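You operate a simulated robot arm through the tools that you are given. There is no shell and no other tool. Be economical: measure what you need, move in short steps, check, and stop when the job is done.

You are at the controls of a simulated two-armed robot. One attempt, no reset.

Task
The amplifier tripped: clear the fault and get it back into operate.
Fine: leave operate, then turn the band knob to the radio's band; drop the drive to 25 watts; only then operate again; leave the other controls alone.

It is judged by the outcome, as a careful person would: the job done as asked, and still so three seconds after it is handed in. It fails if anything else is knocked over, pushed out of place, dropped, spilled or broken.

Robot
Two 7-joint arms with two-finger grippers on one trunk, hanging from a carriage that runs on a gantry, over the field with the corners [-231.4, 58.1], [-231.4, -69.9], [38.6, -69.9], [38.6, 58.1] (x, y) and turns from -5.986 to 6.004 rad about z. Base frame: it is fixed where the carriage stands at the start and does not move with it; the origin is on the floor, on the carriage's upright axis, x ahead of it, y to its left, z up; the surface under the hand at the start is at about z = 75. Units: cm, rad, N and s.
The left shoulder is at the start at [4, 15.8, 113.2], the right one opposite. With the tool pointing down near the work surface each hand reaches from about 10 to 58 cm from the robot's upright axis, wherever it stands, measured 20 degrees to its own side. Places, roughly: amplifier power button [60, -10, 100]; band knob [60, -20, 100]; bypass button [60, -20, 80]; cap minus button [60, -20, 80]; cap plus button [60, -20, 80]; coax switch knob [50, 10, 100]; coil minus button [60, -30, 80]; coil plus button [60, -30, 80]; drive knob [60, 10, 80]; fan knob [60, -20, 100]; fan switch [70, -100, 80]; heading knob [80, -90, 100]; load knob [60, -20, 90]; meter knob [60, 0, 90]; operate button [60, -10, 100]; red button [60, -30, 80]. Payload 1.96 kg a hand.
The tool frame of a hand sits at the grasp point between the pads (the TCP): z along the fingers, y along the line on which they close. The tips reach 2 cm beyond it. The gripper opens to 7.2 cm. The gripper's body begins 3.8 cm behind the TCP.
Orientation is told as [roll, pitch, yaw] about the base's x, y, z axes, in that order, counted from this pose: with the fingers straight down and closing along the base's y, the tool's x points along the base's -x, its y along +y and its z along -z.

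Tools
- The arms move only by the tool send_rows. It takes "left_motion", "right_motion" or both (then of equal length, played together; a hand with none holds still); each is a list of rows, each an object (a shift or turn left out is 0, a gripper value left out holds the last) with "slide": the shift along the base's x, y, z in cm, a list of three; "dr": the turn, a rotation vector about the base's x, y, z in rad, a list of three. In form: [{"slide": [tx, ty, tz], "dr": [ax, ay, az]}, ...]. A call has 1 to 10 rows; each row shifts and turns the commanded pose from where the row before left it. "left_fingers" and "right_fingers" are, for a hand that has rows, the gripper command, from -1 (fully open) to 1 (shut), values between in proportion, set as the call begins (left out, the last holds). Each row takes 0.2 s and may step no farther than 5 cm and 0.15 rad from the row before; otherwise, or with a gripper value out of range, the whole call is refused. Where a pose cannot be reached the arm comes as near as it can. A force on the tool above 40 N (or 10 N above the force at the start of the call, whichever is more), or a blocked arm, ends the call early, and 0.2 s more pass. Each finger travels about 4.5 cm/s and halts on what it meets, pressing with about 22 N; the grip force reading is that of the motor and also rises with nothing between the fingers. The clock runs only during rows and for 0.2 s after the last one: add rows that do not move to give the fingers time. The reply holds the time, the measured pose of the TCP, the force on the tool along the base axes, the opening and the grip force, in the units named above and with some noise, with the torque about the TCP (base axes, N m) and any sound that the robot's microphone picked up, and new pictures: "pictures" is both (left out), scene, wrist or none (wrist: the cameras of the hands that moved).
- Cameras (640 x 400 px; columns grow to the right, rows downward): "scene" is now at [22.8, -0.32, 148.76]; the picture's right is [-0.05, -1.00, 0.00], its down [-0.86, 0.04, -0.51] and it looks along [0.51, -0.02, -0.86] (base axes); focal length 285 px, centre (320, 200). "left" rides on the left gripper at [7.1, -1.9, -8.2] in its tool frame; the picture's right is [0.26, 0.97, 0.00], its down [-0.67, 0.18, -0.72] and it looks along [-0.69, 0.19, 0.70] (tool axes); focal length 280 px, centre (320, 200). "right" rides on the right gripper at [7.1, 1.9, -8.2] in its tool frame; the picture's right is [-0.26, 0.97, 0.00], its down [-0.67, -0.18, -0.72] and it looks along [-0.69, -0.19, 0.70] (tool axes); focal length 280 px, centre (320, 200). There is no depth. A picture from a camera that has moved, and an enlarged one, comes with that camera's place and axes in the base frame and with its lens.
- move_column(by): slides the trunk up (or, below 0, down) by that many cm; the arms and the scene camera ride with it, the base frame stays. It gives what a move gives, with no picture.
- roll_base(legs): drives the robot by 1 to 6 legs, each [ahead, left, turn to the left] in cm, cm and rad, along the robot's own axes; the way and the turn of a leg run together, so that a leg with both is an arc; at most 150 cm and 3.142 rad a leg. The arms and the cameras ride along, it lands a little off, and it stops where it bumps. It keeps to its track: a leg is cut to what the track allows. It gives what a move gives, and a new picture of the scene camera.
- turn_head(pan, tilt): turns the head with the scene camera to pan (to the left, within 1.501 rad either way) and tilt (down, from -0.506 to 1.204), counted from straight ahead of the robot. It gives what a move gives, and a new picture of the scene camera.
- zoom(camera, box): a new picture of the part [left, top, right, bottom] of that camera's present view, enlarged. No time passes.
- finish_job(): hands the job in; it is judged then, once.

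Work in short steps. Places have to be worked out from the pictures, the camera data and where the tool is seen: move nearer, look again, correct. Check each grasp and each placing, and mend what went wrong. You have 120 turns and 260 pictures in all, those below and enlarged ones among them. Open the grippers and draw the arms clear of the work before you hand the job in, unless the task says otherwise; then end with one line.

The tools are called after ">>>" as a command line: name --argument value ..., lists and objects as JSON in quotes. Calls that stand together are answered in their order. send_rows: Moves the arms, as the interface text tells. Its arguments: {"type":"object","properties":{"left_motion":{"type":"array"},"left_fingers":{"type":"number"},"right_motion":{"type":"array"},"right_fingers":{"type":"number"},"pictures":{"type":"string","enum":["both","scene","wrist","none"]}},"required":[]} The other tools are called the same way: move_column (by) slides the trunk up or down; roll_base (legs) drives the base; turn_head (pan, tilt) turns the head that bears the scene camera; zoom (camera, box) takes an enlarged picture of a part of a camera's view; finish_job () hands the job in.

At the start:

```text
time_s: 0.0
left_tool_pos: [35.83, 8.6, 114.94]
left_orientation: [0.001, 0.0, -0.001]
left_force: [-0.3, -0.5, 0.0]
left_moment: [0.01, -0.01, 0.02]
left_gripper_width: 7.2
left_gripper_force: 0.1
right_tool_pos: [38.95, -16.83, 118.06]
right_orientation: [0.0, -0.001, 0.0]
right_force: [-0.2, 1.2, 0.2]
right_moment: [0.01, -0.04, -0.01]
right_gripper_width: 7.18
right_gripper_force: 0.1
trunk travel left (down, up): [-77.5, 6.5]
robot x, y, heading: [0.06, 0.1, -0.001]
head pan, tilt: [-0.047, 1.037]
```

scene: 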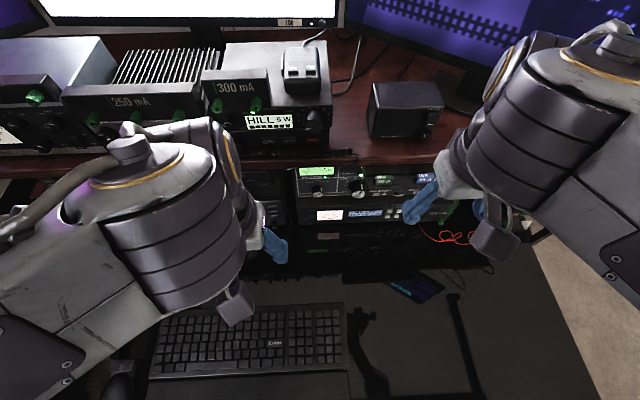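
right: 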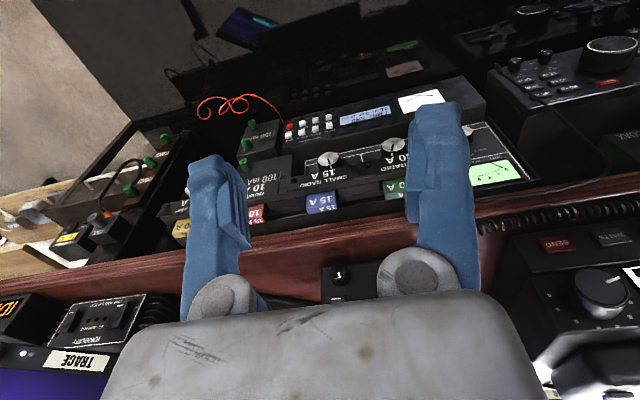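
left: 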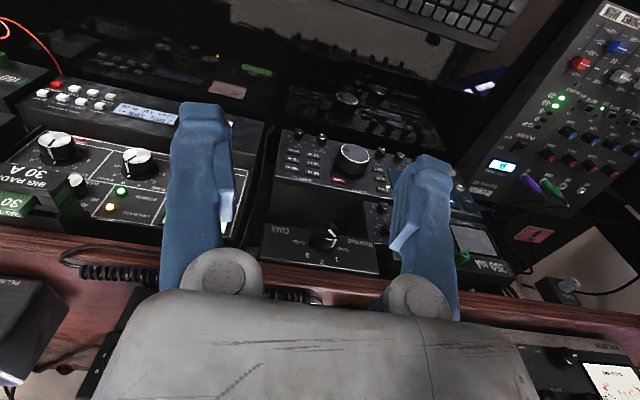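

The scene camera looks down on the desk; the amplifier is on the rack ahead around z 80–100. I level the head to see the front panels.

>>> turn_head --pan -0.2 --tilt 0.7

>>> move_column --by -30

```text
time_s: 0.8
left_tool_pos: [35.82, 8.62, 114.9]
left_orientation: [0.0, 0.0, 0.001]
left_force: [0.4, -0.1, 0.1]
left_moment: [0.02, 0.0, 0.0]
left_gripper_width: 7.21
left_gripper_force: 0.0
right_tool_pos: [39.07, -17.06, 118.07]
right_orientation: [-0.001, 0.001, -0.001]
right_force: [-0.2, 0.1, 0.1]
right_moment: [0.0, 0.02, 0.05]
right_gripper_width: 7.22
right_gripper_force: 0.1
trunk travel left (down, up): [-77.5, 6.5]
robot x, y, heading: [-0.14, 0.33, 0.005]
head pan, tilt: [-0.201, 0.7]
camera scene: at [24.39, -1.69, 151.35], right [-0.2, -0.98, 0.0], down [-0.63, 0.13, -0.76], along [0.75, -0.15, -0.64], focal length 285 px, centre (320, 200)
```

scene: 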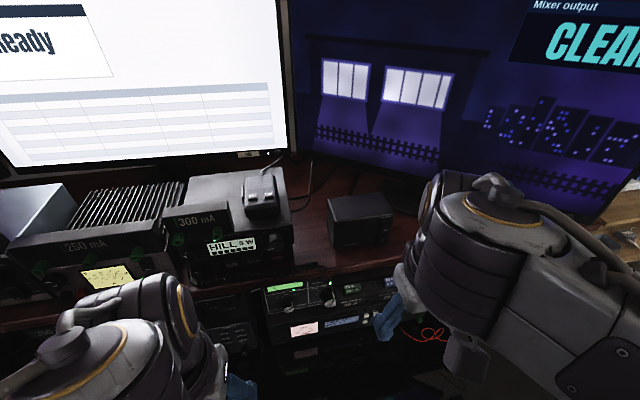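

```text
time_s: 3.8
left_tool_pos: [35.87, 8.58, 84.77]
left_orientation: [0.001, 0.0, 0.0]
left_force: [0.7, -0.7, 0.6]
left_moment: [0.03, 0.0, 0.0]
left_gripper_width: 7.19
left_gripper_force: 0.0
right_tool_pos: [38.85, -16.94, 88.23]
right_orientation: [-0.001, 0.0, -0.002]
right_force: [0.1, -0.2, 0.2]
right_moment: [-0.02, 0.01, 0.0]
right_gripper_width: 7.21
right_gripper_force: 0.0
trunk travel left (down, up): [-47.5, 36.5]
robot x, y, heading: [-0.02, -0.17, -0.001]
head pan, tilt: [-0.201, 0.7]
```

Trunk is down; now I look at the panels from lower.

>>> turn_head --pan -0.15 --tilt 0.6

>>> zoom --camera "left" --box '[0, 0, 640, 400]'

>>> zoom --camera "right" --box '[0, 0, 640, 400]'

```text
time_s: 4.5
left_tool_pos: [35.84, 8.72, 84.87]
left_orientation: [0.001, 0.0, 0.0]
left_force: [-0.1, -0.4, 0.2]
left_moment: [0.01, 0.03, 0.02]
left_gripper_width: 7.18
left_gripper_force: 0.2
right_tool_pos: [38.95, -16.89, 88.05]
right_orientation: [0.0, 0.0, 0.0]
right_force: [0.3, 0.3, 0.6]
right_moment: [-0.02, -0.02, 0.0]
right_gripper_width: 7.19
right_gripper_force: 0.2
trunk travel left (down, up): [-47.5, 36.5]
robot x, y, heading: [-0.03, -0.02, 0.002]
head pan, tilt: [-0.15, 0.6]
camera scene: at [24.81, -1.32, 122.21], right [-0.15, -0.99, 0.0], down [-0.56, 0.08, -0.82], along [0.82, -0.12, -0.57], focal length 285 px, centre (320, 200)
```

scene: 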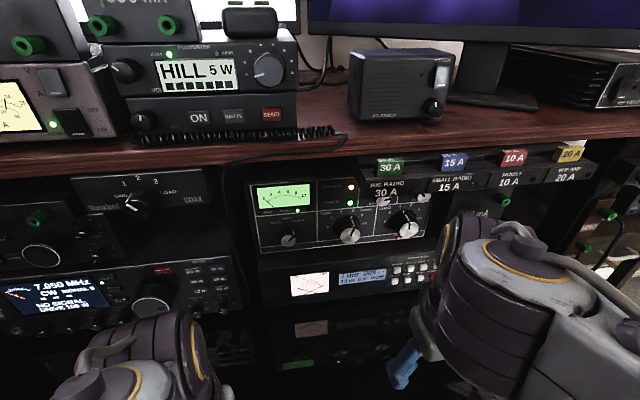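

```text
1.00 times, centred on (320, 200) of left (not enlarged: the box is as wide or as high as the picture)
camera zoom: at [28.73, 6.67, 93.12], right [-0.26, 0.97, 0.0], down [0.67, 0.18, 0.72], along [0.69, 0.19, -0.7], focal length 280 px, centre (320, 200)
```

zoom: 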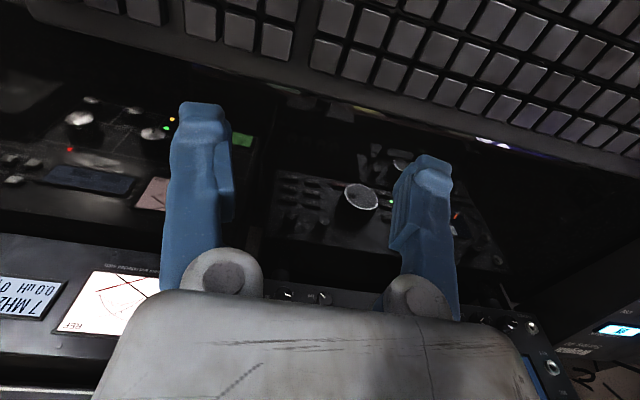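

```text
1.00 times, centred on (320, 200) of right (not enlarged: the box is as wide or as high as the picture)
camera zoom: at [31.82, -15.08, 96.12], right [0.26, 0.97, 0.0], down [0.67, -0.18, 0.72], along [0.69, -0.19, -0.7], focal length 280 px, centre (320, 200)
```

zoom: 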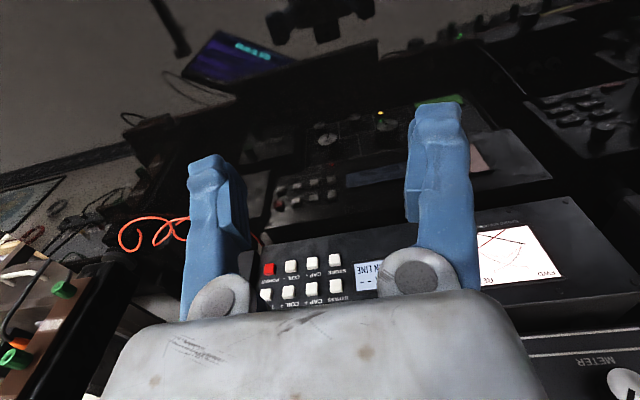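

The amplifier (meter, knobs) and the radio below coax are visible. I zoom in on both.

>>> zoom --camera "scene" --box '[245, 165, 445, 290]'

>>> zoom --camera "scene" --box '[0, 165, 240, 340]'

>>> zoom --camera "scene" --box '[360, 140, 600, 220]'

```text
3.20 times, centred on (345, 228) of scene
camera zoom: at [24.81, -1.32, 122.21], right [-0.15, -0.99, 0.0], down [-0.56, 0.08, -0.82], along [0.82, -0.12, -0.57], focal length 912 px, centre (240, 112)
```

zoom: 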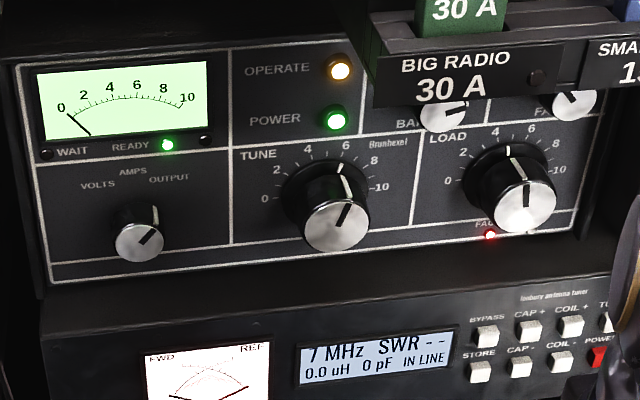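

```text
2.29 times, centred on (120, 252) of scene
camera zoom: at [24.81, -1.32, 122.21], right [-0.15, -0.99, 0.0], down [-0.56, 0.08, -0.82], along [0.82, -0.12, -0.57], focal length 652 px, centre (777, 80)
```

zoom: 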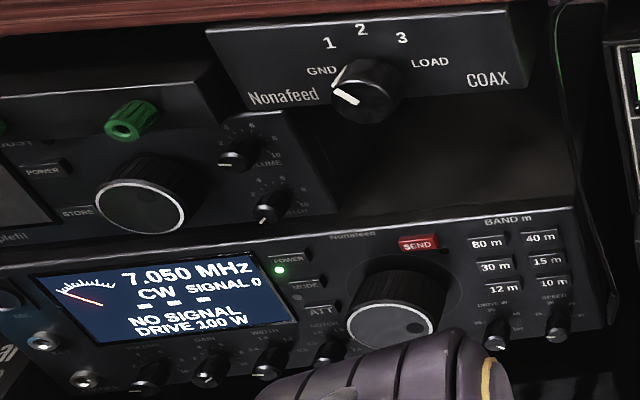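

```text
2.67 times, centred on (480, 180) of scene
camera zoom: at [24.81, -1.32, 122.21], right [-0.15, -0.99, 0.0], down [-0.56, 0.08, -0.82], along [0.82, -0.12, -0.57], focal length 760 px, centre (-107, 253)
```

zoom: 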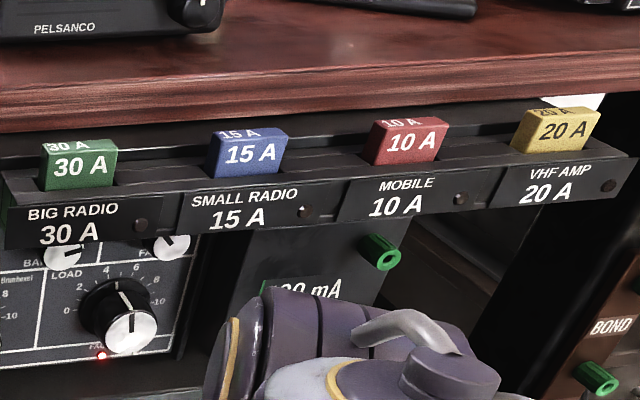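

The radio is on 7.050 MHz (40 m), drive is 100 W, and the operate light is amber with a red FAULT. The fuse block hides the band knob, so I turn both hands to point forward, which puts their cameras below.

>>> send_rows --left_motion '[{"dr": [0, -0.15, 0]}, {"dr": [0, -0.15, 0]}, {"dr": [0, -0.15, 0], "slide": [-1, 0, 0]}, {"dr": [0, -0.15, 0], "slide": [-1, 0, 0]}, {"dr": [0, -0.15, 0], "slide": [-1, 0, 0]}, {"dr": [0, -0.15, 0], "slide": [0, 0, 1]}, {"dr": [0, -0.15, 0], "slide": [0, 0, 1]}, {"dr": [0, -0.15, 0], "slide": [0, 0, 1]}, {"dr": [0, -0.15, 0], "slide": [0, 0, 1]}, {"dr": [0, -0.15, 0], "slide": [0, 0, 1]}]' --right_motion '[{"dr": [0, -0.15, 0]}, {"dr": [0, -0.15, 0]}, {"dr": [0, -0.15, 0], "slide": [-1, 0, 0]}, {"dr": [0, -0.15, 0], "slide": [-1, 0, 0]}, {"dr": [0, -0.15, 0], "slide": [-1, 0, 0]}, {"dr": [0, -0.15, 0], "slide": [0, 0, 1]}, {"dr": [0, -0.15, 0], "slide": [0, 0, 1]}, {"dr": [0, -0.15, 0], "slide": [0, 0, 1]}, {"dr": [0, -0.15, 0], "slide": [0, 0, 1]}, {"dr": [0, -0.15, 0], "slide": [0, 0, 1]}]'

```text
time_s: 6.7
left_tool_pos: [35.27, 9.19, 91.97]
left_orientation: [-1.028, -1.434, 1.026]
left_force: [-0.1, 0.2, -0.1]
left_moment: [0.01, 0.02, -0.01]
left_gripper_width: 7.2
left_gripper_force: 0.1
left hand out of reach, approached as far as the arm can: row 9, 10
right_tool_pos: [37.9, -16.2, 94.67]
right_orientation: [0.004, -1.503, -0.004]
right_force: [0.4, 0.5, 0.7]
right_moment: [0.01, 0.01, -0.01]
right_gripper_width: 7.2
right_gripper_force: 0.0
right hand out of reach, approached as far as the arm can: row 9, 10
trunk travel left (down, up): [-47.5, 36.5]
robot x, y, heading: [0.12, -0.14, 0.009]
head pan, tilt: [-0.15, 0.6]
camera scene: at [24.82, -1.32, 122.22], right [-0.15, -0.99, 0.0], down [-0.56, 0.08, -0.83], along [0.82, -0.12, -0.56], focal length 285 px, centre (320, 200)
camera right: at [29.09, -14.45, 87.96], right [0.02, 0.96, 0.26], down [-0.67, -0.18, 0.72], along [0.74, -0.19, 0.64], focal length 280 px, centre (320, 200)
camera left: at [26.52, 6.46, 85.94], right [-0.02, 0.93, -0.37], down [-0.67, 0.27, 0.7], along [0.75, 0.26, 0.61], focal length 280 px, centre (320, 200)
```

scene: 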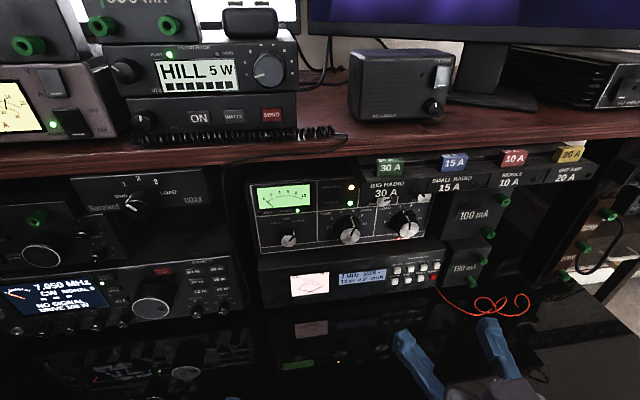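
right: 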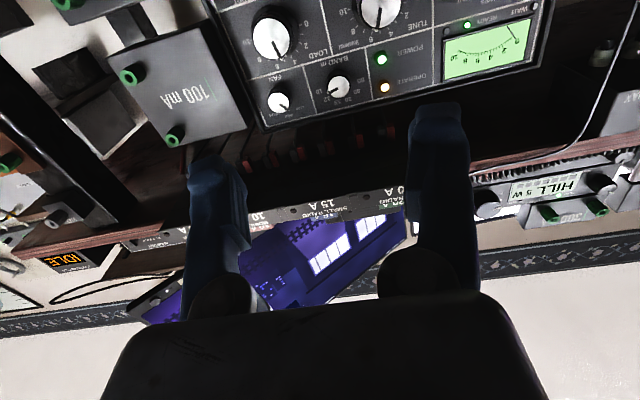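
left: 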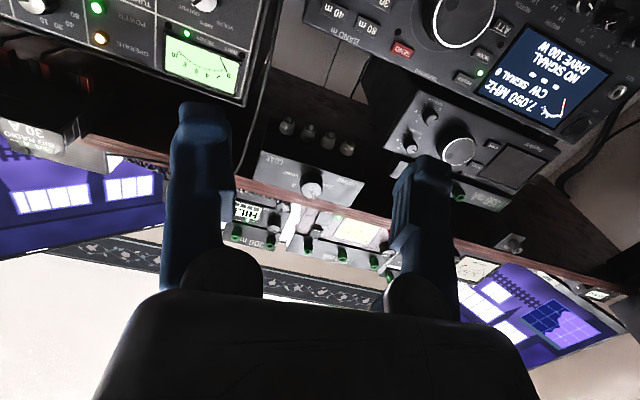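

Excellent: the wrist cameras now see the panels from below, band knob included. I zoom in.

>>> zoom --camera "right" --box '[230, 0, 550, 140]'

>>> zoom --camera "right" --box '[280, 40, 420, 125]'

>>> zoom --camera "scene" --box '[0, 240, 240, 390]'

>>> zoom --camera "scene" --box '[160, 240, 240, 330]'

```text
2.00 times, centred on (390, 70) of right
camera zoom: at [29.09, -14.45, 87.96], right [0.02, 0.96, 0.26], down [-0.67, -0.18, 0.72], along [0.74, -0.19, 0.64], focal length 561 px, centre (180, 460)
```

zoom: 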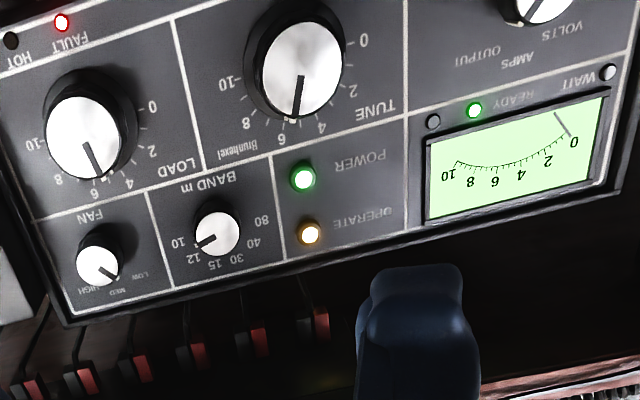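

```text
4.57 times, centred on (350, 82) of right
camera zoom: at [29.09, -14.45, 87.96], right [0.02, 0.96, 0.26], down [-0.67, -0.18, 0.72], along [0.74, -0.19, 0.64], focal length 1282 px, centre (183, 737)
```

zoom: 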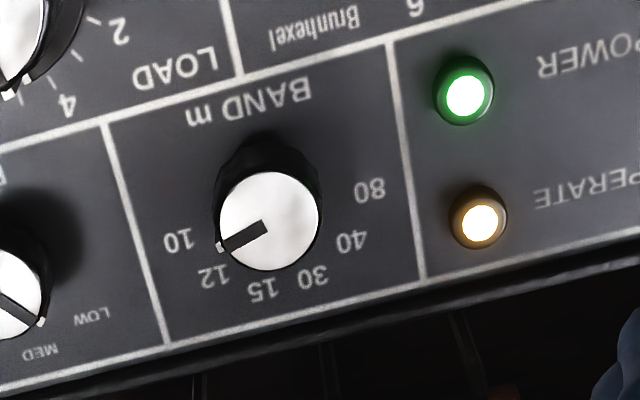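

```text
2.67 times, centred on (120, 315) of scene
camera zoom: at [24.82, -1.32, 122.22], right [-0.15, -0.99, 0.0], down [-0.56, 0.08, -0.83], along [0.82, -0.12, -0.56], focal length 760 px, centre (853, -107)
```

zoom: 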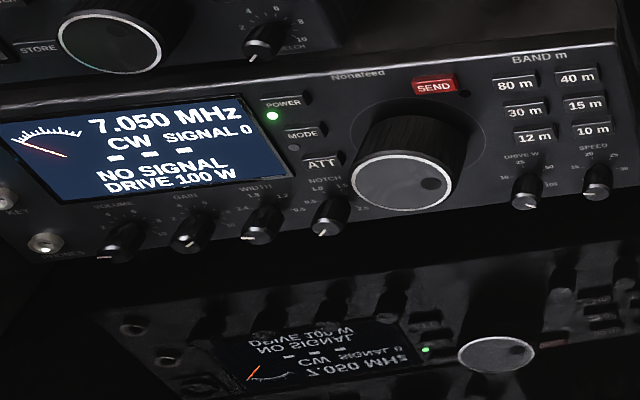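

```text
4.44 times, centred on (200, 285) of scene
camera zoom: at [24.82, -1.32, 122.22], right [-0.15, -0.99, 0.0], down [-0.56, 0.08, -0.83], along [0.82, -0.12, -0.56], focal length 1267 px, centre (853, -178)
```

zoom: 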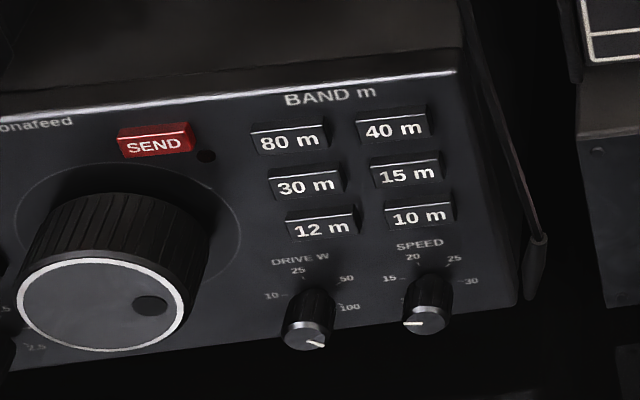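

Amp: band pointer at 10 (needs 40), operate button lit around [59.5, -11.3, 100.3], with power 2.9 cm below it. I close the right fingers and approach the operate button, tilted slightly up to stay under the fuse block.

>>> send_rows --right_motion '[{"slide": [2, 1, 0], "dr": [0, -0.1, 0]}, {"slide": [2, 1, 0.5], "dr": [0, -0.07, 0]}, {"slide": [2, 1, 1]}, {"slide": [2, 1, 1]}, {"slide": [2, 0.9, 1]}, {"slide": [0, 0, 0]}, {"slide": [0, 0, 0]}]' --right_fingers 1

```text
time_s: 8.3
left_tool_pos: [35.32, 9.56, 91.68]
left_orientation: [-0.916, -1.444, 0.933]
left_force: [0.0, 0.2, 0.2]
left_moment: [-0.03, 0.0, -0.04]
left_gripper_width: 7.19
left_gripper_force: 0.1
right_tool_pos: [47.79, -11.36, 97.96]
right_orientation: [-3.139, -1.471, 3.141]
right_force: [-0.1, 0.6, -0.8]
right_moment: [-0.03, 0.0, 0.0]
right_gripper_width: 0.01
right_gripper_force: 21.9
trunk travel left (down, up): [-47.5, 36.5]
robot x, y, heading: [0.25, -0.06, -0.004]
head pan, tilt: [-0.15, 0.6]
camera scene: at [24.81, -1.32, 122.22], right [-0.15, -0.99, 0.0], down [-0.56, 0.08, -0.83], along [0.82, -0.12, -0.56], focal length 285 px, centre (320, 200)
camera right: at [40.23, -9.49, 89.88], right [-0.03, 0.97, 0.26], down [-0.78, -0.18, 0.6], along [0.63, -0.19, 0.76], focal length 280 px, centre (320, 200)
```

scene: 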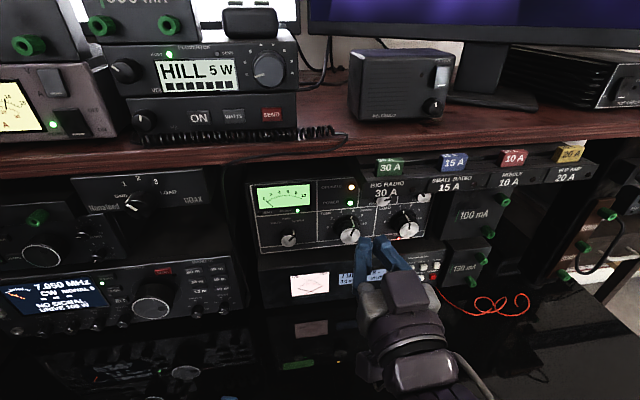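
right: 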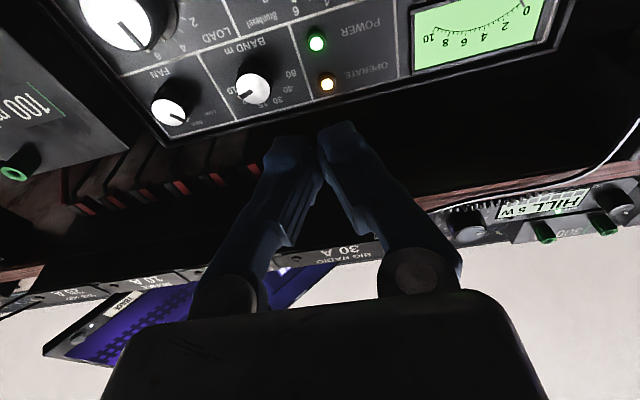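

Triangulated operate button at [59.4, -11.3, 100.3]; fingertip now at about [49.8, -11.4, 98.2]. I close in to about 1.5 cm away.

>>> send_rows --right_motion '[{"slide": [1.5, 0, 1.1]}, {"slide": [2, 0, 1]}, {"slide": [2, 0, 0]}, {"slide": [2, 0.05, 0]}, {"slide": [0, 0, 0]}]'

>>> zoom --camera "right" --box '[220, 40, 440, 180]'

>>> zoom --camera "scene" --box '[245, 145, 445, 290]'

```text
time_s: 9.5
left_tool_pos: [35.54, 9.68, 91.5]
left_orientation: [-0.852, -1.446, 0.871]
left_force: [-0.3, -0.1, 0.3]
left_moment: [0.02, -0.04, -0.01]
left_gripper_width: 7.23
left_gripper_force: 0.0
right_tool_pos: [55.28, -11.23, 99.86]
right_orientation: [-3.138, -1.474, 3.141]
right_force: [-0.2, 0.4, 0.1]
right_moment: [-0.02, 0.0, 0.01]
right_gripper_width: 0.01
right_gripper_force: 22.1
trunk travel left (down, up): [-47.5, 36.5]
robot x, y, heading: [-0.25, -0.02, -0.002]
head pan, tilt: [-0.15, 0.6]
camera scene: at [24.81, -1.32, 122.22], right [-0.15, -0.99, 0.0], down [-0.56, 0.08, -0.83], along [0.82, -0.12, -0.56], focal length 285 px, centre (320, 200)
camera right: at [47.9, -9.4, 91.96], right [-0.03, 0.97, 0.26], down [-0.78, -0.18, 0.6], along [0.63, -0.19, 0.76], focal length 280 px, centre (320, 200)
```

scene: 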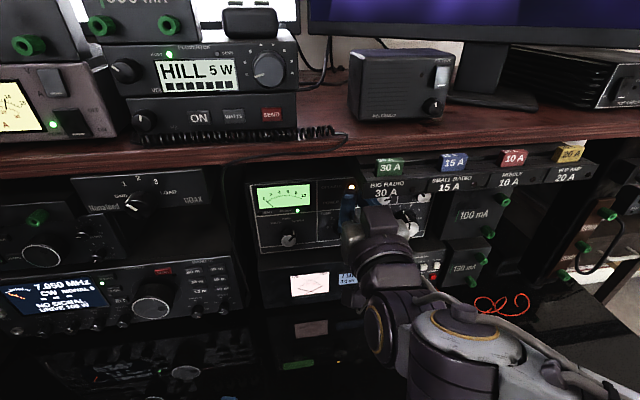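
right: 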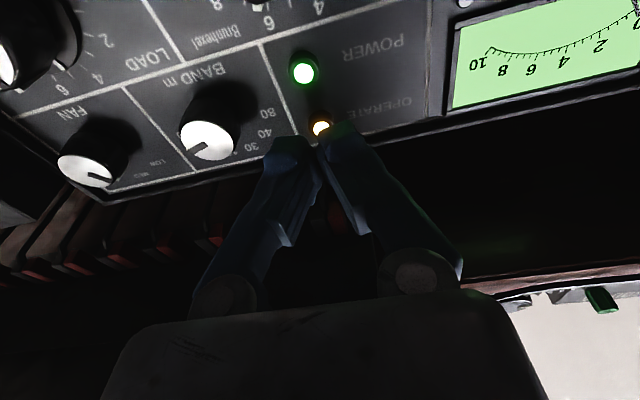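

```text
2.86 times, centred on (330, 110) of right
camera zoom: at [47.9, -9.4, 91.96], right [-0.03, 0.97, 0.26], down [-0.78, -0.18, 0.6], along [0.63, -0.19, 0.76], focal length 801 px, centre (291, 457)
```

zoom: 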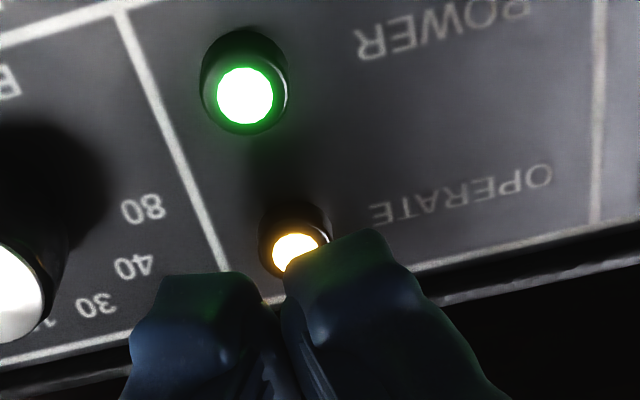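

```text
2.76 times, centred on (345, 218) of scene
camera zoom: at [24.81, -1.32, 122.22], right [-0.15, -0.99, 0.0], down [-0.56, 0.08, -0.83], along [0.82, -0.12, -0.56], focal length 787 px, centre (251, 152)
```

zoom: 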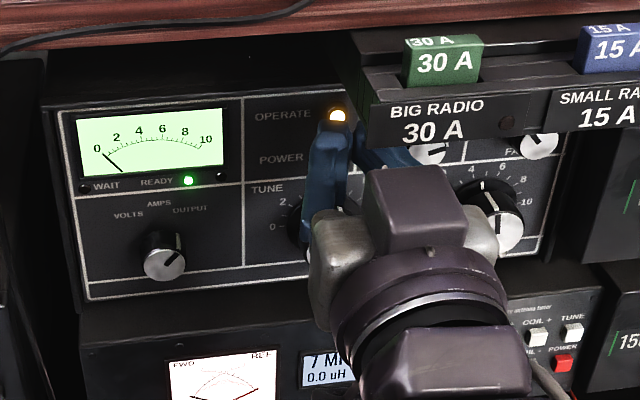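

The fingertips line up with the button about 2 cm ahead. I press forward in small steps.

>>> send_rows --right_motion '[{"slide": [1, 0, 0]}, {"slide": [0.6, 0, 0]}, {"slide": [0.3, 0, 0]}, {"slide": [0.2, 0, 0]}]' --pictures "wrist"

>>> zoom --camera "right" --box '[220, 40, 440, 180]'

```text
time_s: 10.5
left_tool_pos: [35.34, 9.76, 91.43]
left_orientation: [-0.815, -1.452, 0.835]
left_force: [-0.5, 0.0, 0.0]
left_moment: [-0.01, -0.01, 0.02]
left_gripper_width: 7.21
left_gripper_force: 0.1
right_tool_pos: [57.43, -11.14, 100.04]
right_orientation: [-3.14, -1.473, 3.142]
right_force: [-0.6, 0.9, 0.0]
right_moment: [-0.02, 0.01, 0.05]
right_gripper_width: 0.0
right_gripper_force: 21.4
trunk travel left (down, up): [-47.5, 36.5]
robot x, y, heading: [-0.01, 0.6, -0.0]
head pan, tilt: [-0.15, 0.6]
heard: click
camera right: at [49.9, -9.44, 92.04], right [-0.03, 0.97, 0.26], down [-0.78, -0.18, 0.6], along [0.63, -0.19, 0.76], focal length 280 px, centre (320, 200)
```

right: 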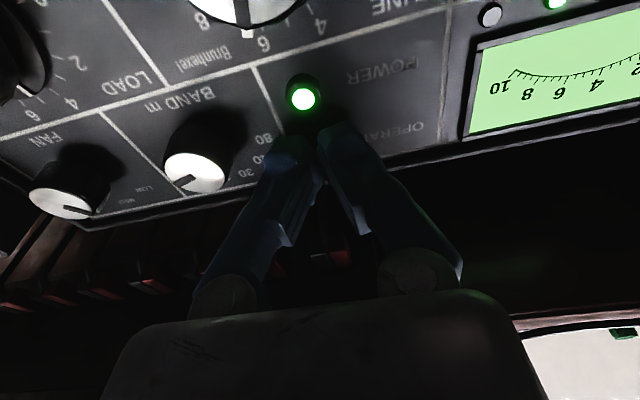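

```text
2.86 times, centred on (330, 110) of right
camera zoom: at [49.9, -9.44, 92.04], right [-0.03, 0.97, 0.26], down [-0.78, -0.18, 0.6], along [0.63, -0.19, 0.76], focal length 801 px, centre (291, 457)
```

zoom: 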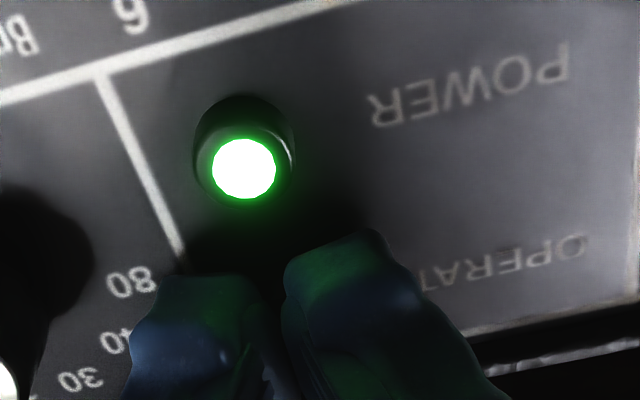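

A click was heard. I back off and look whether the operate light is out.

>>> send_rows --right_motion '[{"slide": [-2, 0, 0]}, {"slide": [-3, 0, -0.3]}, {"slide": [-3, 0, -1.5]}, {"slide": [0, 0, 0]}]'

>>> zoom --camera "right" --box '[80, 0, 480, 160]'

```text
time_s: 11.5
left_tool_pos: [35.48, 9.78, 91.33]
left_orientation: [-0.78, -1.456, 0.8]
left_force: [-0.1, 0.6, 0.0]
left_moment: [-0.05, 0.02, -0.01]
left_gripper_width: 7.2
left_gripper_force: 0.0
right_tool_pos: [48.83, -11.63, 98.09]
right_orientation: [-3.142, -1.471, 3.141]
right_force: [0.4, -0.3, -0.1]
right_moment: [0.0, 0.0, 0.0]
right_gripper_width: 0.01
right_gripper_force: 21.9
trunk travel left (down, up): [-47.5, 36.5]
robot x, y, heading: [-0.04, 0.06, -0.003]
head pan, tilt: [-0.15, 0.6]
camera scene: at [24.81, -1.32, 122.22], right [-0.15, -0.99, 0.0], down [-0.56, 0.08, -0.83], along [0.82, -0.12, -0.56], focal length 285 px, centre (320, 200)
camera right: at [41.41, -9.75, 90.18], right [-0.03, 0.97, 0.26], down [-0.78, -0.18, 0.6], along [0.63, -0.19, 0.76], focal length 280 px, centre (320, 200)
```

scene: 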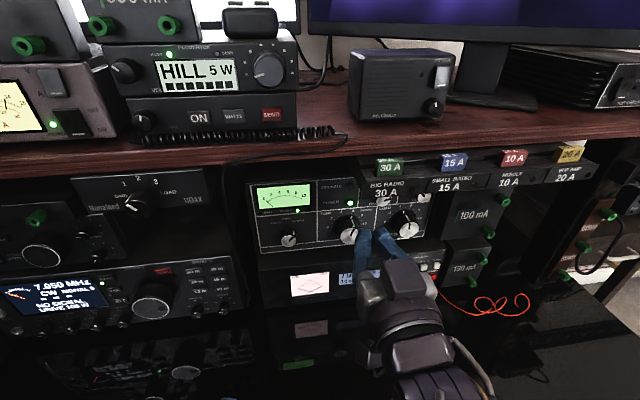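
right: 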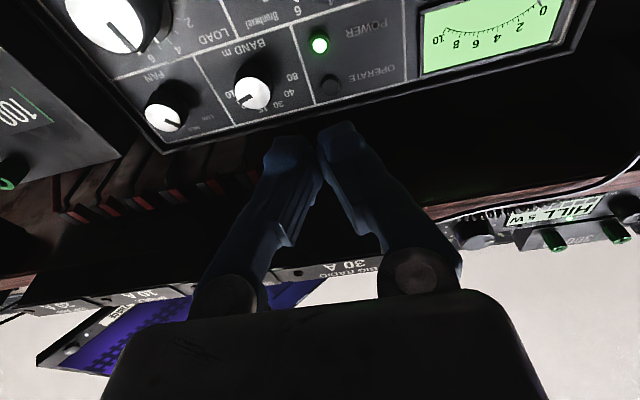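

```text
1.60 times, centred on (280, 80) of right
camera zoom: at [41.41, -9.75, 90.18], right [-0.03, 0.97, 0.26], down [-0.78, -0.18, 0.6], along [0.63, -0.19, 0.76], focal length 449 px, centre (384, 392)
```

zoom: 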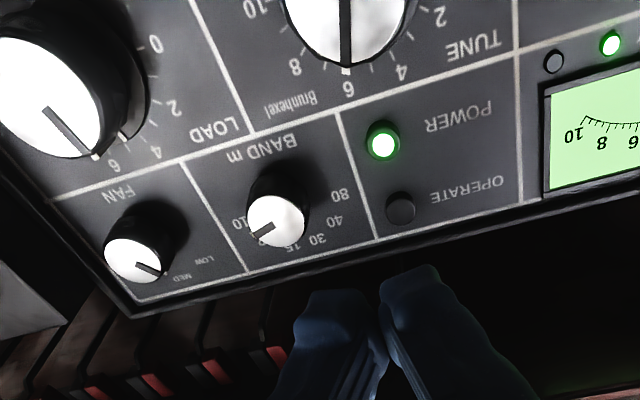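

Operate is off. Before gripping the band knob (≈[57.6, -16.0, 98.3]) I measure the clearance beneath the fuse block.

>>> zoom --camera "right" --box '[0, 150, 400, 330]'

>>> zoom --camera "scene" --box '[360, 150, 520, 250]'

```text
1.60 times, centred on (200, 240) of right
camera zoom: at [41.41, -9.75, 90.18], right [-0.03, 0.97, 0.26], down [-0.78, -0.18, 0.6], along [0.63, -0.19, 0.76], focal length 449 px, centre (512, 136)
```

zoom: 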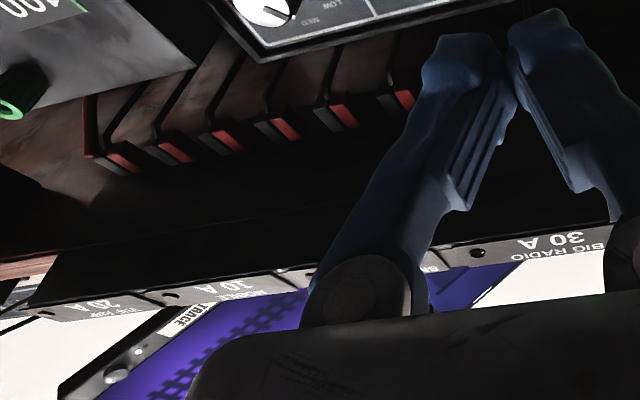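

```text
4.00 times, centred on (440, 200) of scene
camera zoom: at [24.81, -1.32, 122.22], right [-0.15, -0.99, 0.0], down [-0.56, 0.08, -0.83], along [0.82, -0.12, -0.56], focal length 1140 px, centre (-160, 200)
```

zoom: 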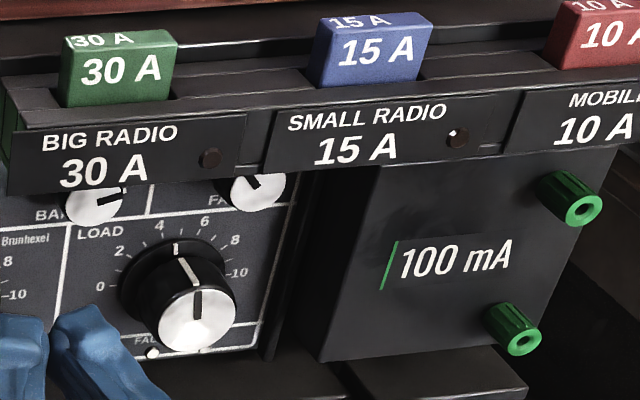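

The fuse block's underside is at z≈105.3, so there is room. I level the hand, roll it +60° and line up in front of the band knob with the fingers open 3.4 cm.

>>> send_rows --right_motion '[{"slide": [0, -1, 0], "dr": [0, 0.1, 0]}, {"slide": [0, -1, 0.2], "dr": [0.15, 0, 0]}, {"slide": [0, -1, 0], "dr": [0.15, 0, 0]}, {"slide": [0, -1, 0], "dr": [0.15, 0, 0]}, {"slide": [0, -0.3, 0], "dr": [0.15, 0, 0]}, {"slide": [0, 0, 0], "dr": [0.15, 0, 0]}, {"slide": [0, 0, 0], "dr": [0.15, 0, 0]}, {"slide": [0, 0, 0], "dr": [0.15, 0, 0]}, {"slide": [1, 0, 0]}, {"slide": [0, 0, 0]}]' --right_fingers 0.06

>>> zoom --camera "right" --box '[160, 0, 480, 200]'

```text
time_s: 13.7
left_tool_pos: [35.38, 9.67, 91.09]
left_orientation: [-0.709, -1.461, 0.732]
left_force: [-0.6, -0.4, 0.1]
left_moment: [0.03, 0.05, -0.02]
left_gripper_width: 7.17
left_gripper_force: 0.0
right_tool_pos: [50.19, -15.74, 98.41]
right_orientation: [1.572, -0.519, -1.569]
right_force: [-0.8, -0.3, 0.8]
right_moment: [-0.01, 0.02, 0.04]
right_gripper_width: 3.38
right_gripper_force: 0.1
trunk travel left (down, up): [-47.5, 36.5]
robot x, y, heading: [0.27, -0.03, 0.004]
head pan, tilt: [-0.15, 0.6]
camera scene: at [24.81, -1.32, 122.22], right [-0.15, -0.99, 0.0], down [-0.56, 0.08, -0.83], along [0.82, -0.12, -0.56], focal length 285 px, centre (320, 200)
camera right: at [42.03, -8.7, 96.38], right [0.0, 0.25, 0.97], down [-0.71, -0.68, 0.18], along [0.7, -0.69, 0.18], focal length 280 px, centre (320, 200)
```

scene: 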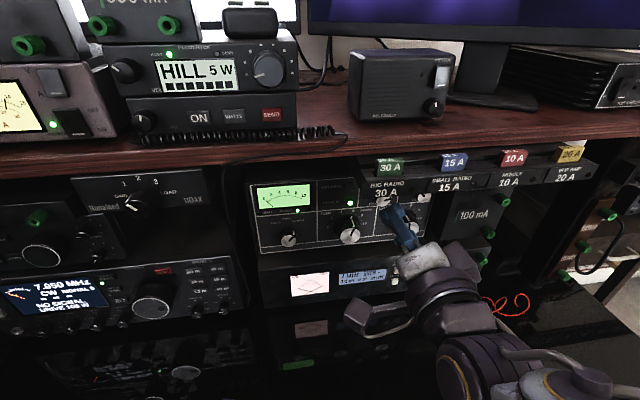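
right: 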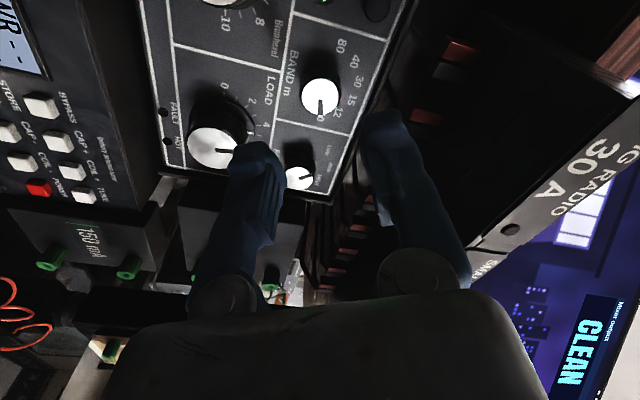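

```text
2.00 times, centred on (320, 100) of right
camera zoom: at [42.03, -8.7, 96.38], right [0.0, 0.25, 0.97], down [-0.71, -0.68, 0.18], along [0.7, -0.69, 0.18], focal length 561 px, centre (320, 400)
```

zoom: 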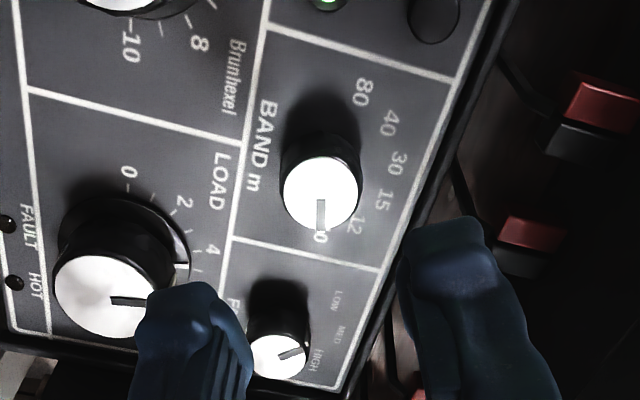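

Knob cap confirmed at ≈[57.6, -15.8, 98.25], with the load knob well clear. I move in so that the fingers straddle the knob, watching the force.

>>> send_rows --right_motion '[{"slide": [2, 0, -0.15]}, {"slide": [2, 0, 0]}, {"slide": [1.5, 0, 0]}, {"slide": [0.7, 0, 0]}, {"slide": [0, 0, 0]}]'

>>> zoom --camera "right" --box '[160, 0, 480, 200]'

```text
time_s: 14.9
left_tool_pos: [35.4, 9.87, 91.2]
left_orientation: [-0.688, -1.461, 0.708]
left_force: [0.7, -0.1, 0.0]
left_moment: [-0.01, 0.02, 0.01]
left_gripper_width: 7.18
left_gripper_force: 0.1
right_tool_pos: [56.45, -15.71, 98.29]
right_orientation: [1.57, -0.521, -1.569]
right_force: [0.0, -0.1, 0.3]
right_moment: [0.0, 0.01, 0.01]
right_gripper_width: 3.39
right_gripper_force: 0.1
trunk travel left (down, up): [-47.5, 36.5]
robot x, y, heading: [0.37, 0.22, 0.001]
head pan, tilt: [-0.15, 0.6]
camera scene: at [24.81, -1.32, 122.22], right [-0.15, -0.99, 0.0], down [-0.56, 0.08, -0.83], along [0.82, -0.12, -0.56], focal length 285 px, centre (320, 200)
camera right: at [48.17, -8.66, 96.25], right [0.0, 0.25, 0.97], down [-0.71, -0.68, 0.18], along [0.7, -0.69, 0.18], focal length 280 px, centre (320, 200)
```

scene: 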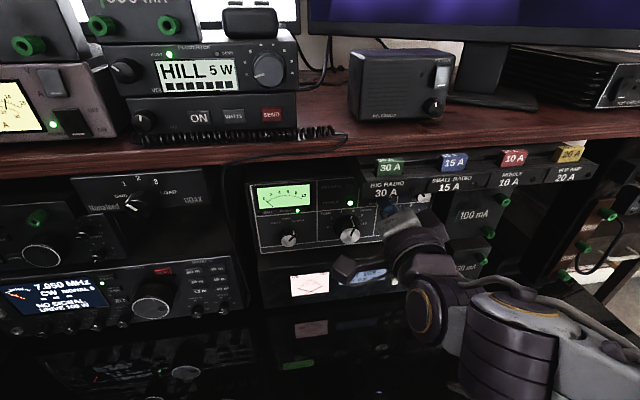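
right: 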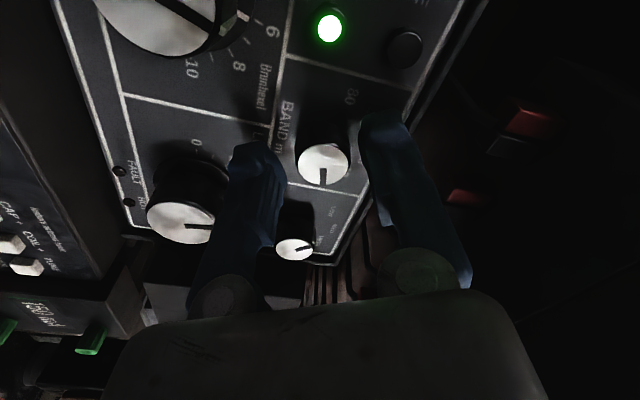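

```text
2.00 times, centred on (320, 100) of right
camera zoom: at [48.17, -8.66, 96.25], right [0.0, 0.25, 0.97], down [-0.71, -0.68, 0.18], along [0.7, -0.69, 0.18], focal length 561 px, centre (320, 400)
```

zoom: 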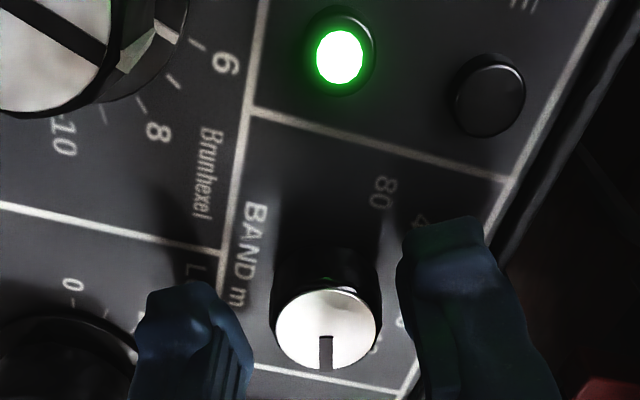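

The knob sits centred between the fingers. I go 0.6 cm deeper and grip.

>>> send_rows --right_motion '[{"slide": [0.3, -0.1, 0]}, {"slide": [0.3, -0.05, -0.05]}, {"slide": [0, 0, 0]}]' --pictures "none"

>>> send_rows --right_motion '[{}, {}, {}, {}]' --right_fingers 1 --pictures "wrist"

```text
time_s: 15.7
left_tool_pos: [35.43, 9.78, 91.07]
left_orientation: [-0.675, -1.463, 0.701]
left_force: [0.1, 0.0, 0.2]
left_moment: [0.02, 0.0, -0.03]
left_gripper_width: 7.2
left_gripper_force: 0.0
right_tool_pos: [56.89, -15.85, 98.29]
right_orientation: [1.572, -0.521, -1.57]
right_force: [0.3, -0.2, 0.8]
right_moment: [0.03, 0.0, 0.03]
right_gripper_width: 3.39
right_gripper_force: 0.0
trunk travel left (down, up): [-47.5, 36.5]
robot x, y, heading: [-0.06, -0.11, 0.001]
head pan, tilt: [-0.15, 0.6]
```

```text
time_s: 16.7
left_tool_pos: [35.47, 9.98, 91.04]
left_orientation: [-0.665, -1.465, 0.689]
left_force: [-0.2, -0.1, -0.5]
left_moment: [-0.02, -0.01, -0.03]
left_gripper_width: 7.21
left_gripper_force: 0.0
right_tool_pos: [57.16, -15.79, 98.41]
right_orientation: [1.572, -0.521, -1.567]
right_force: [-1.6, 4.4, 10.7]
right_moment: [0.01, -0.1, 0.16]
right_gripper_width: 2.28
right_gripper_force: 39.9
trunk travel left (down, up): [-47.5, 36.5]
robot x, y, heading: [-0.21, -0.16, 0.005]
head pan, tilt: [-0.15, 0.6]
camera right: at [48.85, -8.78, 96.41], right [0.0, 0.25, 0.97], down [-0.71, -0.68, 0.17], along [0.7, -0.69, 0.18], focal length 280 px, centre (320, 200)
```

right: 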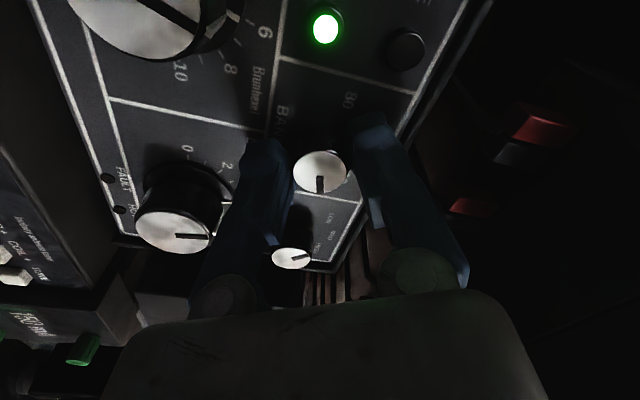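

Gripped at 2.28 cm. I turn counter-clockwise (−x) in steps and listen for detents.

>>> send_rows --right_motion '[{"slide": [0, 0.05, 0.1], "dr": [-0.12, 0, 0]}, {"dr": [-0.14, 0, 0]}, {"dr": [-0.14, 0, 0]}, {"dr": [-0.14, 0, 0]}, {}]' --pictures "wrist"

>>> zoom --camera "right" --box '[240, 60, 440, 200]'

```text
time_s: 17.9
left_tool_pos: [35.42, 9.98, 91.03]
left_orientation: [-0.649, -1.464, 0.675]
left_force: [0.2, 0.3, -0.8]
left_moment: [0.05, 0.01, 0.04]
left_gripper_width: 7.2
left_gripper_force: 0.1
right_tool_pos: [57.06, -15.72, 98.49]
right_orientation: [1.57, -1.062, -1.569]
right_force: [-4.5, 6.3, 10.6]
right_moment: [0.03, -0.12, 0.09]
right_gripper_width: 2.26
right_gripper_force: 40.4
trunk travel left (down, up): [-47.5, 36.5]
robot x, y, heading: [-0.14, -0.11, -0.004]
head pan, tilt: [-0.15, 0.6]
camera right: at [48.85, -10.73, 93.06], right [0.0, 0.72, 0.7], down [-0.71, -0.49, 0.5], along [0.7, -0.5, 0.51], focal length 280 px, centre (320, 200)
```

right: 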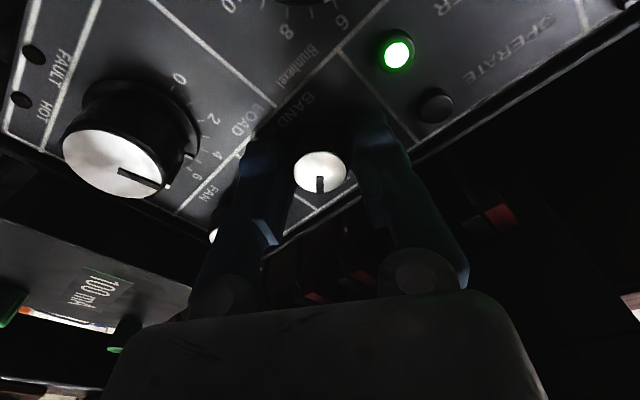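

```text
2.86 times, centred on (340, 130) of right
camera zoom: at [48.85, -10.73, 93.06], right [0.0, 0.72, 0.7], down [-0.71, -0.49, 0.5], along [0.7, -0.5, 0.51], focal length 801 px, centre (263, 400)
```

zoom: 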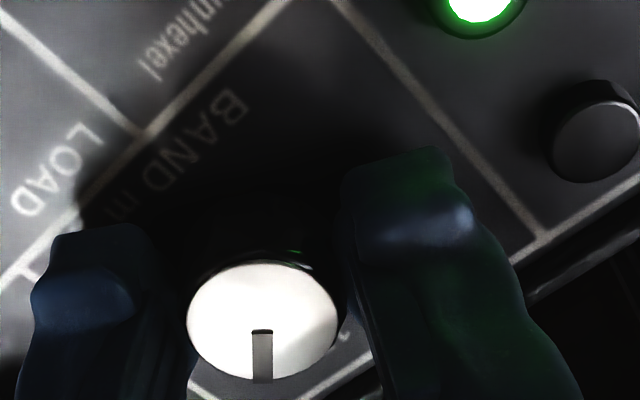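

The knob follows the hand. The pointer geometry gives 10 at +75° and 40 at −45°, so 120° in all with 1.55 rad left; I continue.

>>> send_rows --right_motion '[{"slide": [0, 0.05, 0.1], "dr": [-0.15, 0, 0]}, {"dr": [-0.15, 0, 0]}, {"dr": [-0.15, 0, 0]}, {"dr": [-0.15, 0, 0]}, {"dr": [-0.15, 0, 0]}, {}]' --pictures "wrist"

```text
time_s: 19.3
left_tool_pos: [35.49, 9.93, 90.99]
left_orientation: [-0.642, -1.465, 0.667]
left_force: [0.6, 0.2, 0.5]
left_moment: [-0.01, 0.02, -0.01]
left_gripper_width: 7.19
left_gripper_force: 0.0
right_tool_pos: [57.06, -15.74, 98.5]
right_orientation: [-1.561, -1.329, 1.56]
right_force: [4.4, 1.0, 0.3]
right_moment: [0.03, -0.31, 0.02]
right_gripper_width: 2.32
right_gripper_force: 39.6
trunk travel left (down, up): [-47.5, 36.5]
robot x, y, heading: [0.15, -0.21, -0.001]
head pan, tilt: [-0.15, 0.6]
camera right: at [48.84, -15.62, 91.0], right [0.0, 1.0, 0.02], down [-0.71, -0.02, 0.7], along [0.7, -0.02, 0.71], focal length 280 px, centre (320, 200)
```

right: 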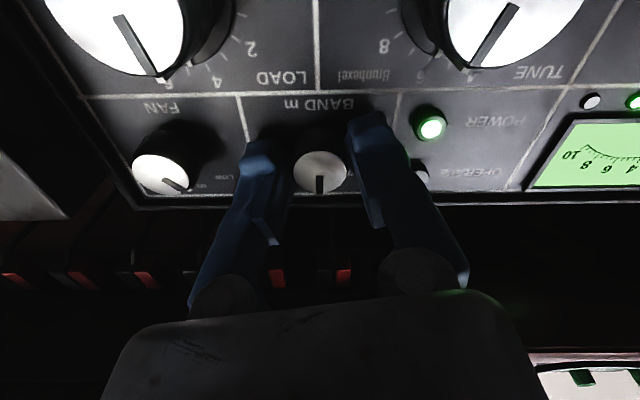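

Pointer now straight up, as expected. I turn the remaining 0.8 rad.

>>> send_rows --right_motion '[{"dr": [-0.15, 0, 0]}, {"dr": [-0.15, 0, 0]}, {"dr": [-0.15, 0, 0]}, {"dr": [-0.15, 0, 0]}, {"dr": [-0.15, 0, 0]}, {"dr": [-0.06, 0, 0]}, {}]' --pictures "both"

>>> zoom --camera "right" --box '[220, 40, 440, 200]'

```text
time_s: 20.9
left_tool_pos: [35.4, 9.98, 90.94]
left_orientation: [-0.626, -1.465, 0.657]
left_force: [1.3, -0.5, 0.5]
left_moment: [-0.01, -0.02, 0.01]
left_gripper_width: 7.19
left_gripper_force: 0.1
right_tool_pos: [57.0, -15.7, 98.45]
right_orientation: [-1.569, -0.519, 1.57]
right_force: [2.0, 0.7, -3.4]
right_moment: [0.01, 0.09, -0.05]
right_gripper_width: 2.31
right_gripper_force: 40.2
trunk travel left (down, up): [-47.5, 36.5]
robot x, y, heading: [0.18, 0.4, -0.0]
head pan, tilt: [-0.15, 0.6]
camera scene: at [24.81, -1.32, 122.21], right [-0.15, -0.99, 0.0], down [-0.56, 0.08, -0.83], along [0.82, -0.12, -0.56], focal length 285 px, centre (320, 200)
camera right: at [48.84, -20.94, 93.11], right [0.0, 0.71, -0.71], down [-0.71, 0.5, 0.49], along [0.7, 0.51, 0.5], focal length 280 px, centre (320, 200)
```

scene: 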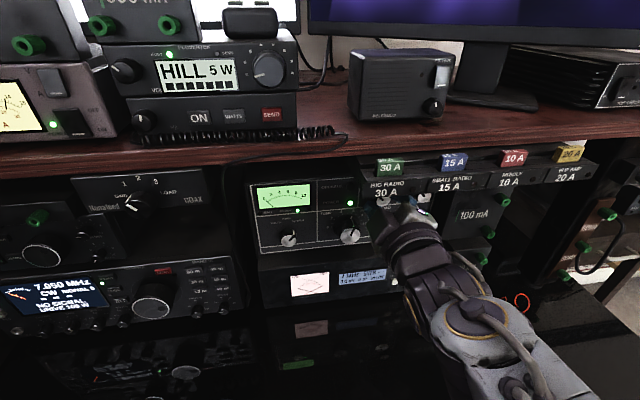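
right: 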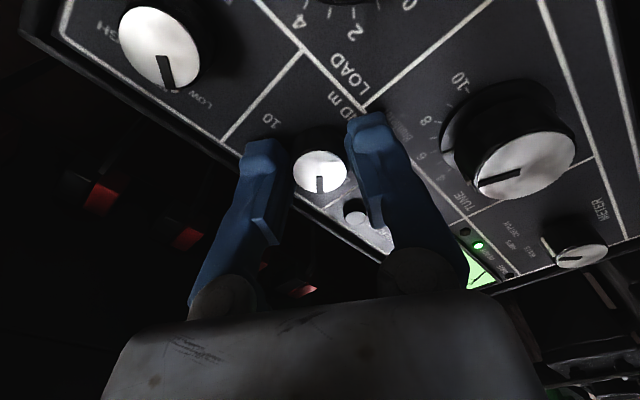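

```text
2.50 times, centred on (330, 120) of right
camera zoom: at [48.84, -20.94, 93.11], right [0.0, 0.71, -0.71], down [-0.71, 0.5, 0.49], along [0.7, 0.51, 0.5], focal length 701 px, centre (295, 400)
```

zoom: 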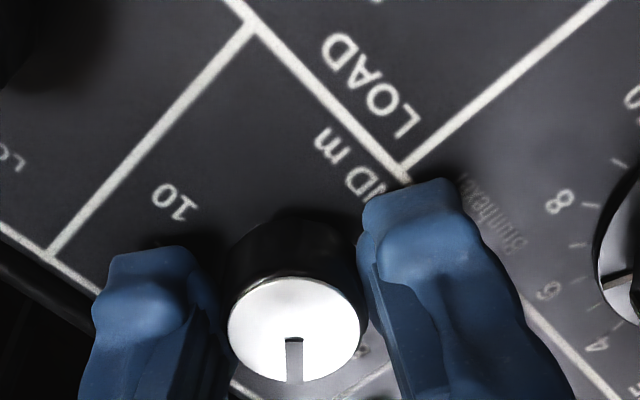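

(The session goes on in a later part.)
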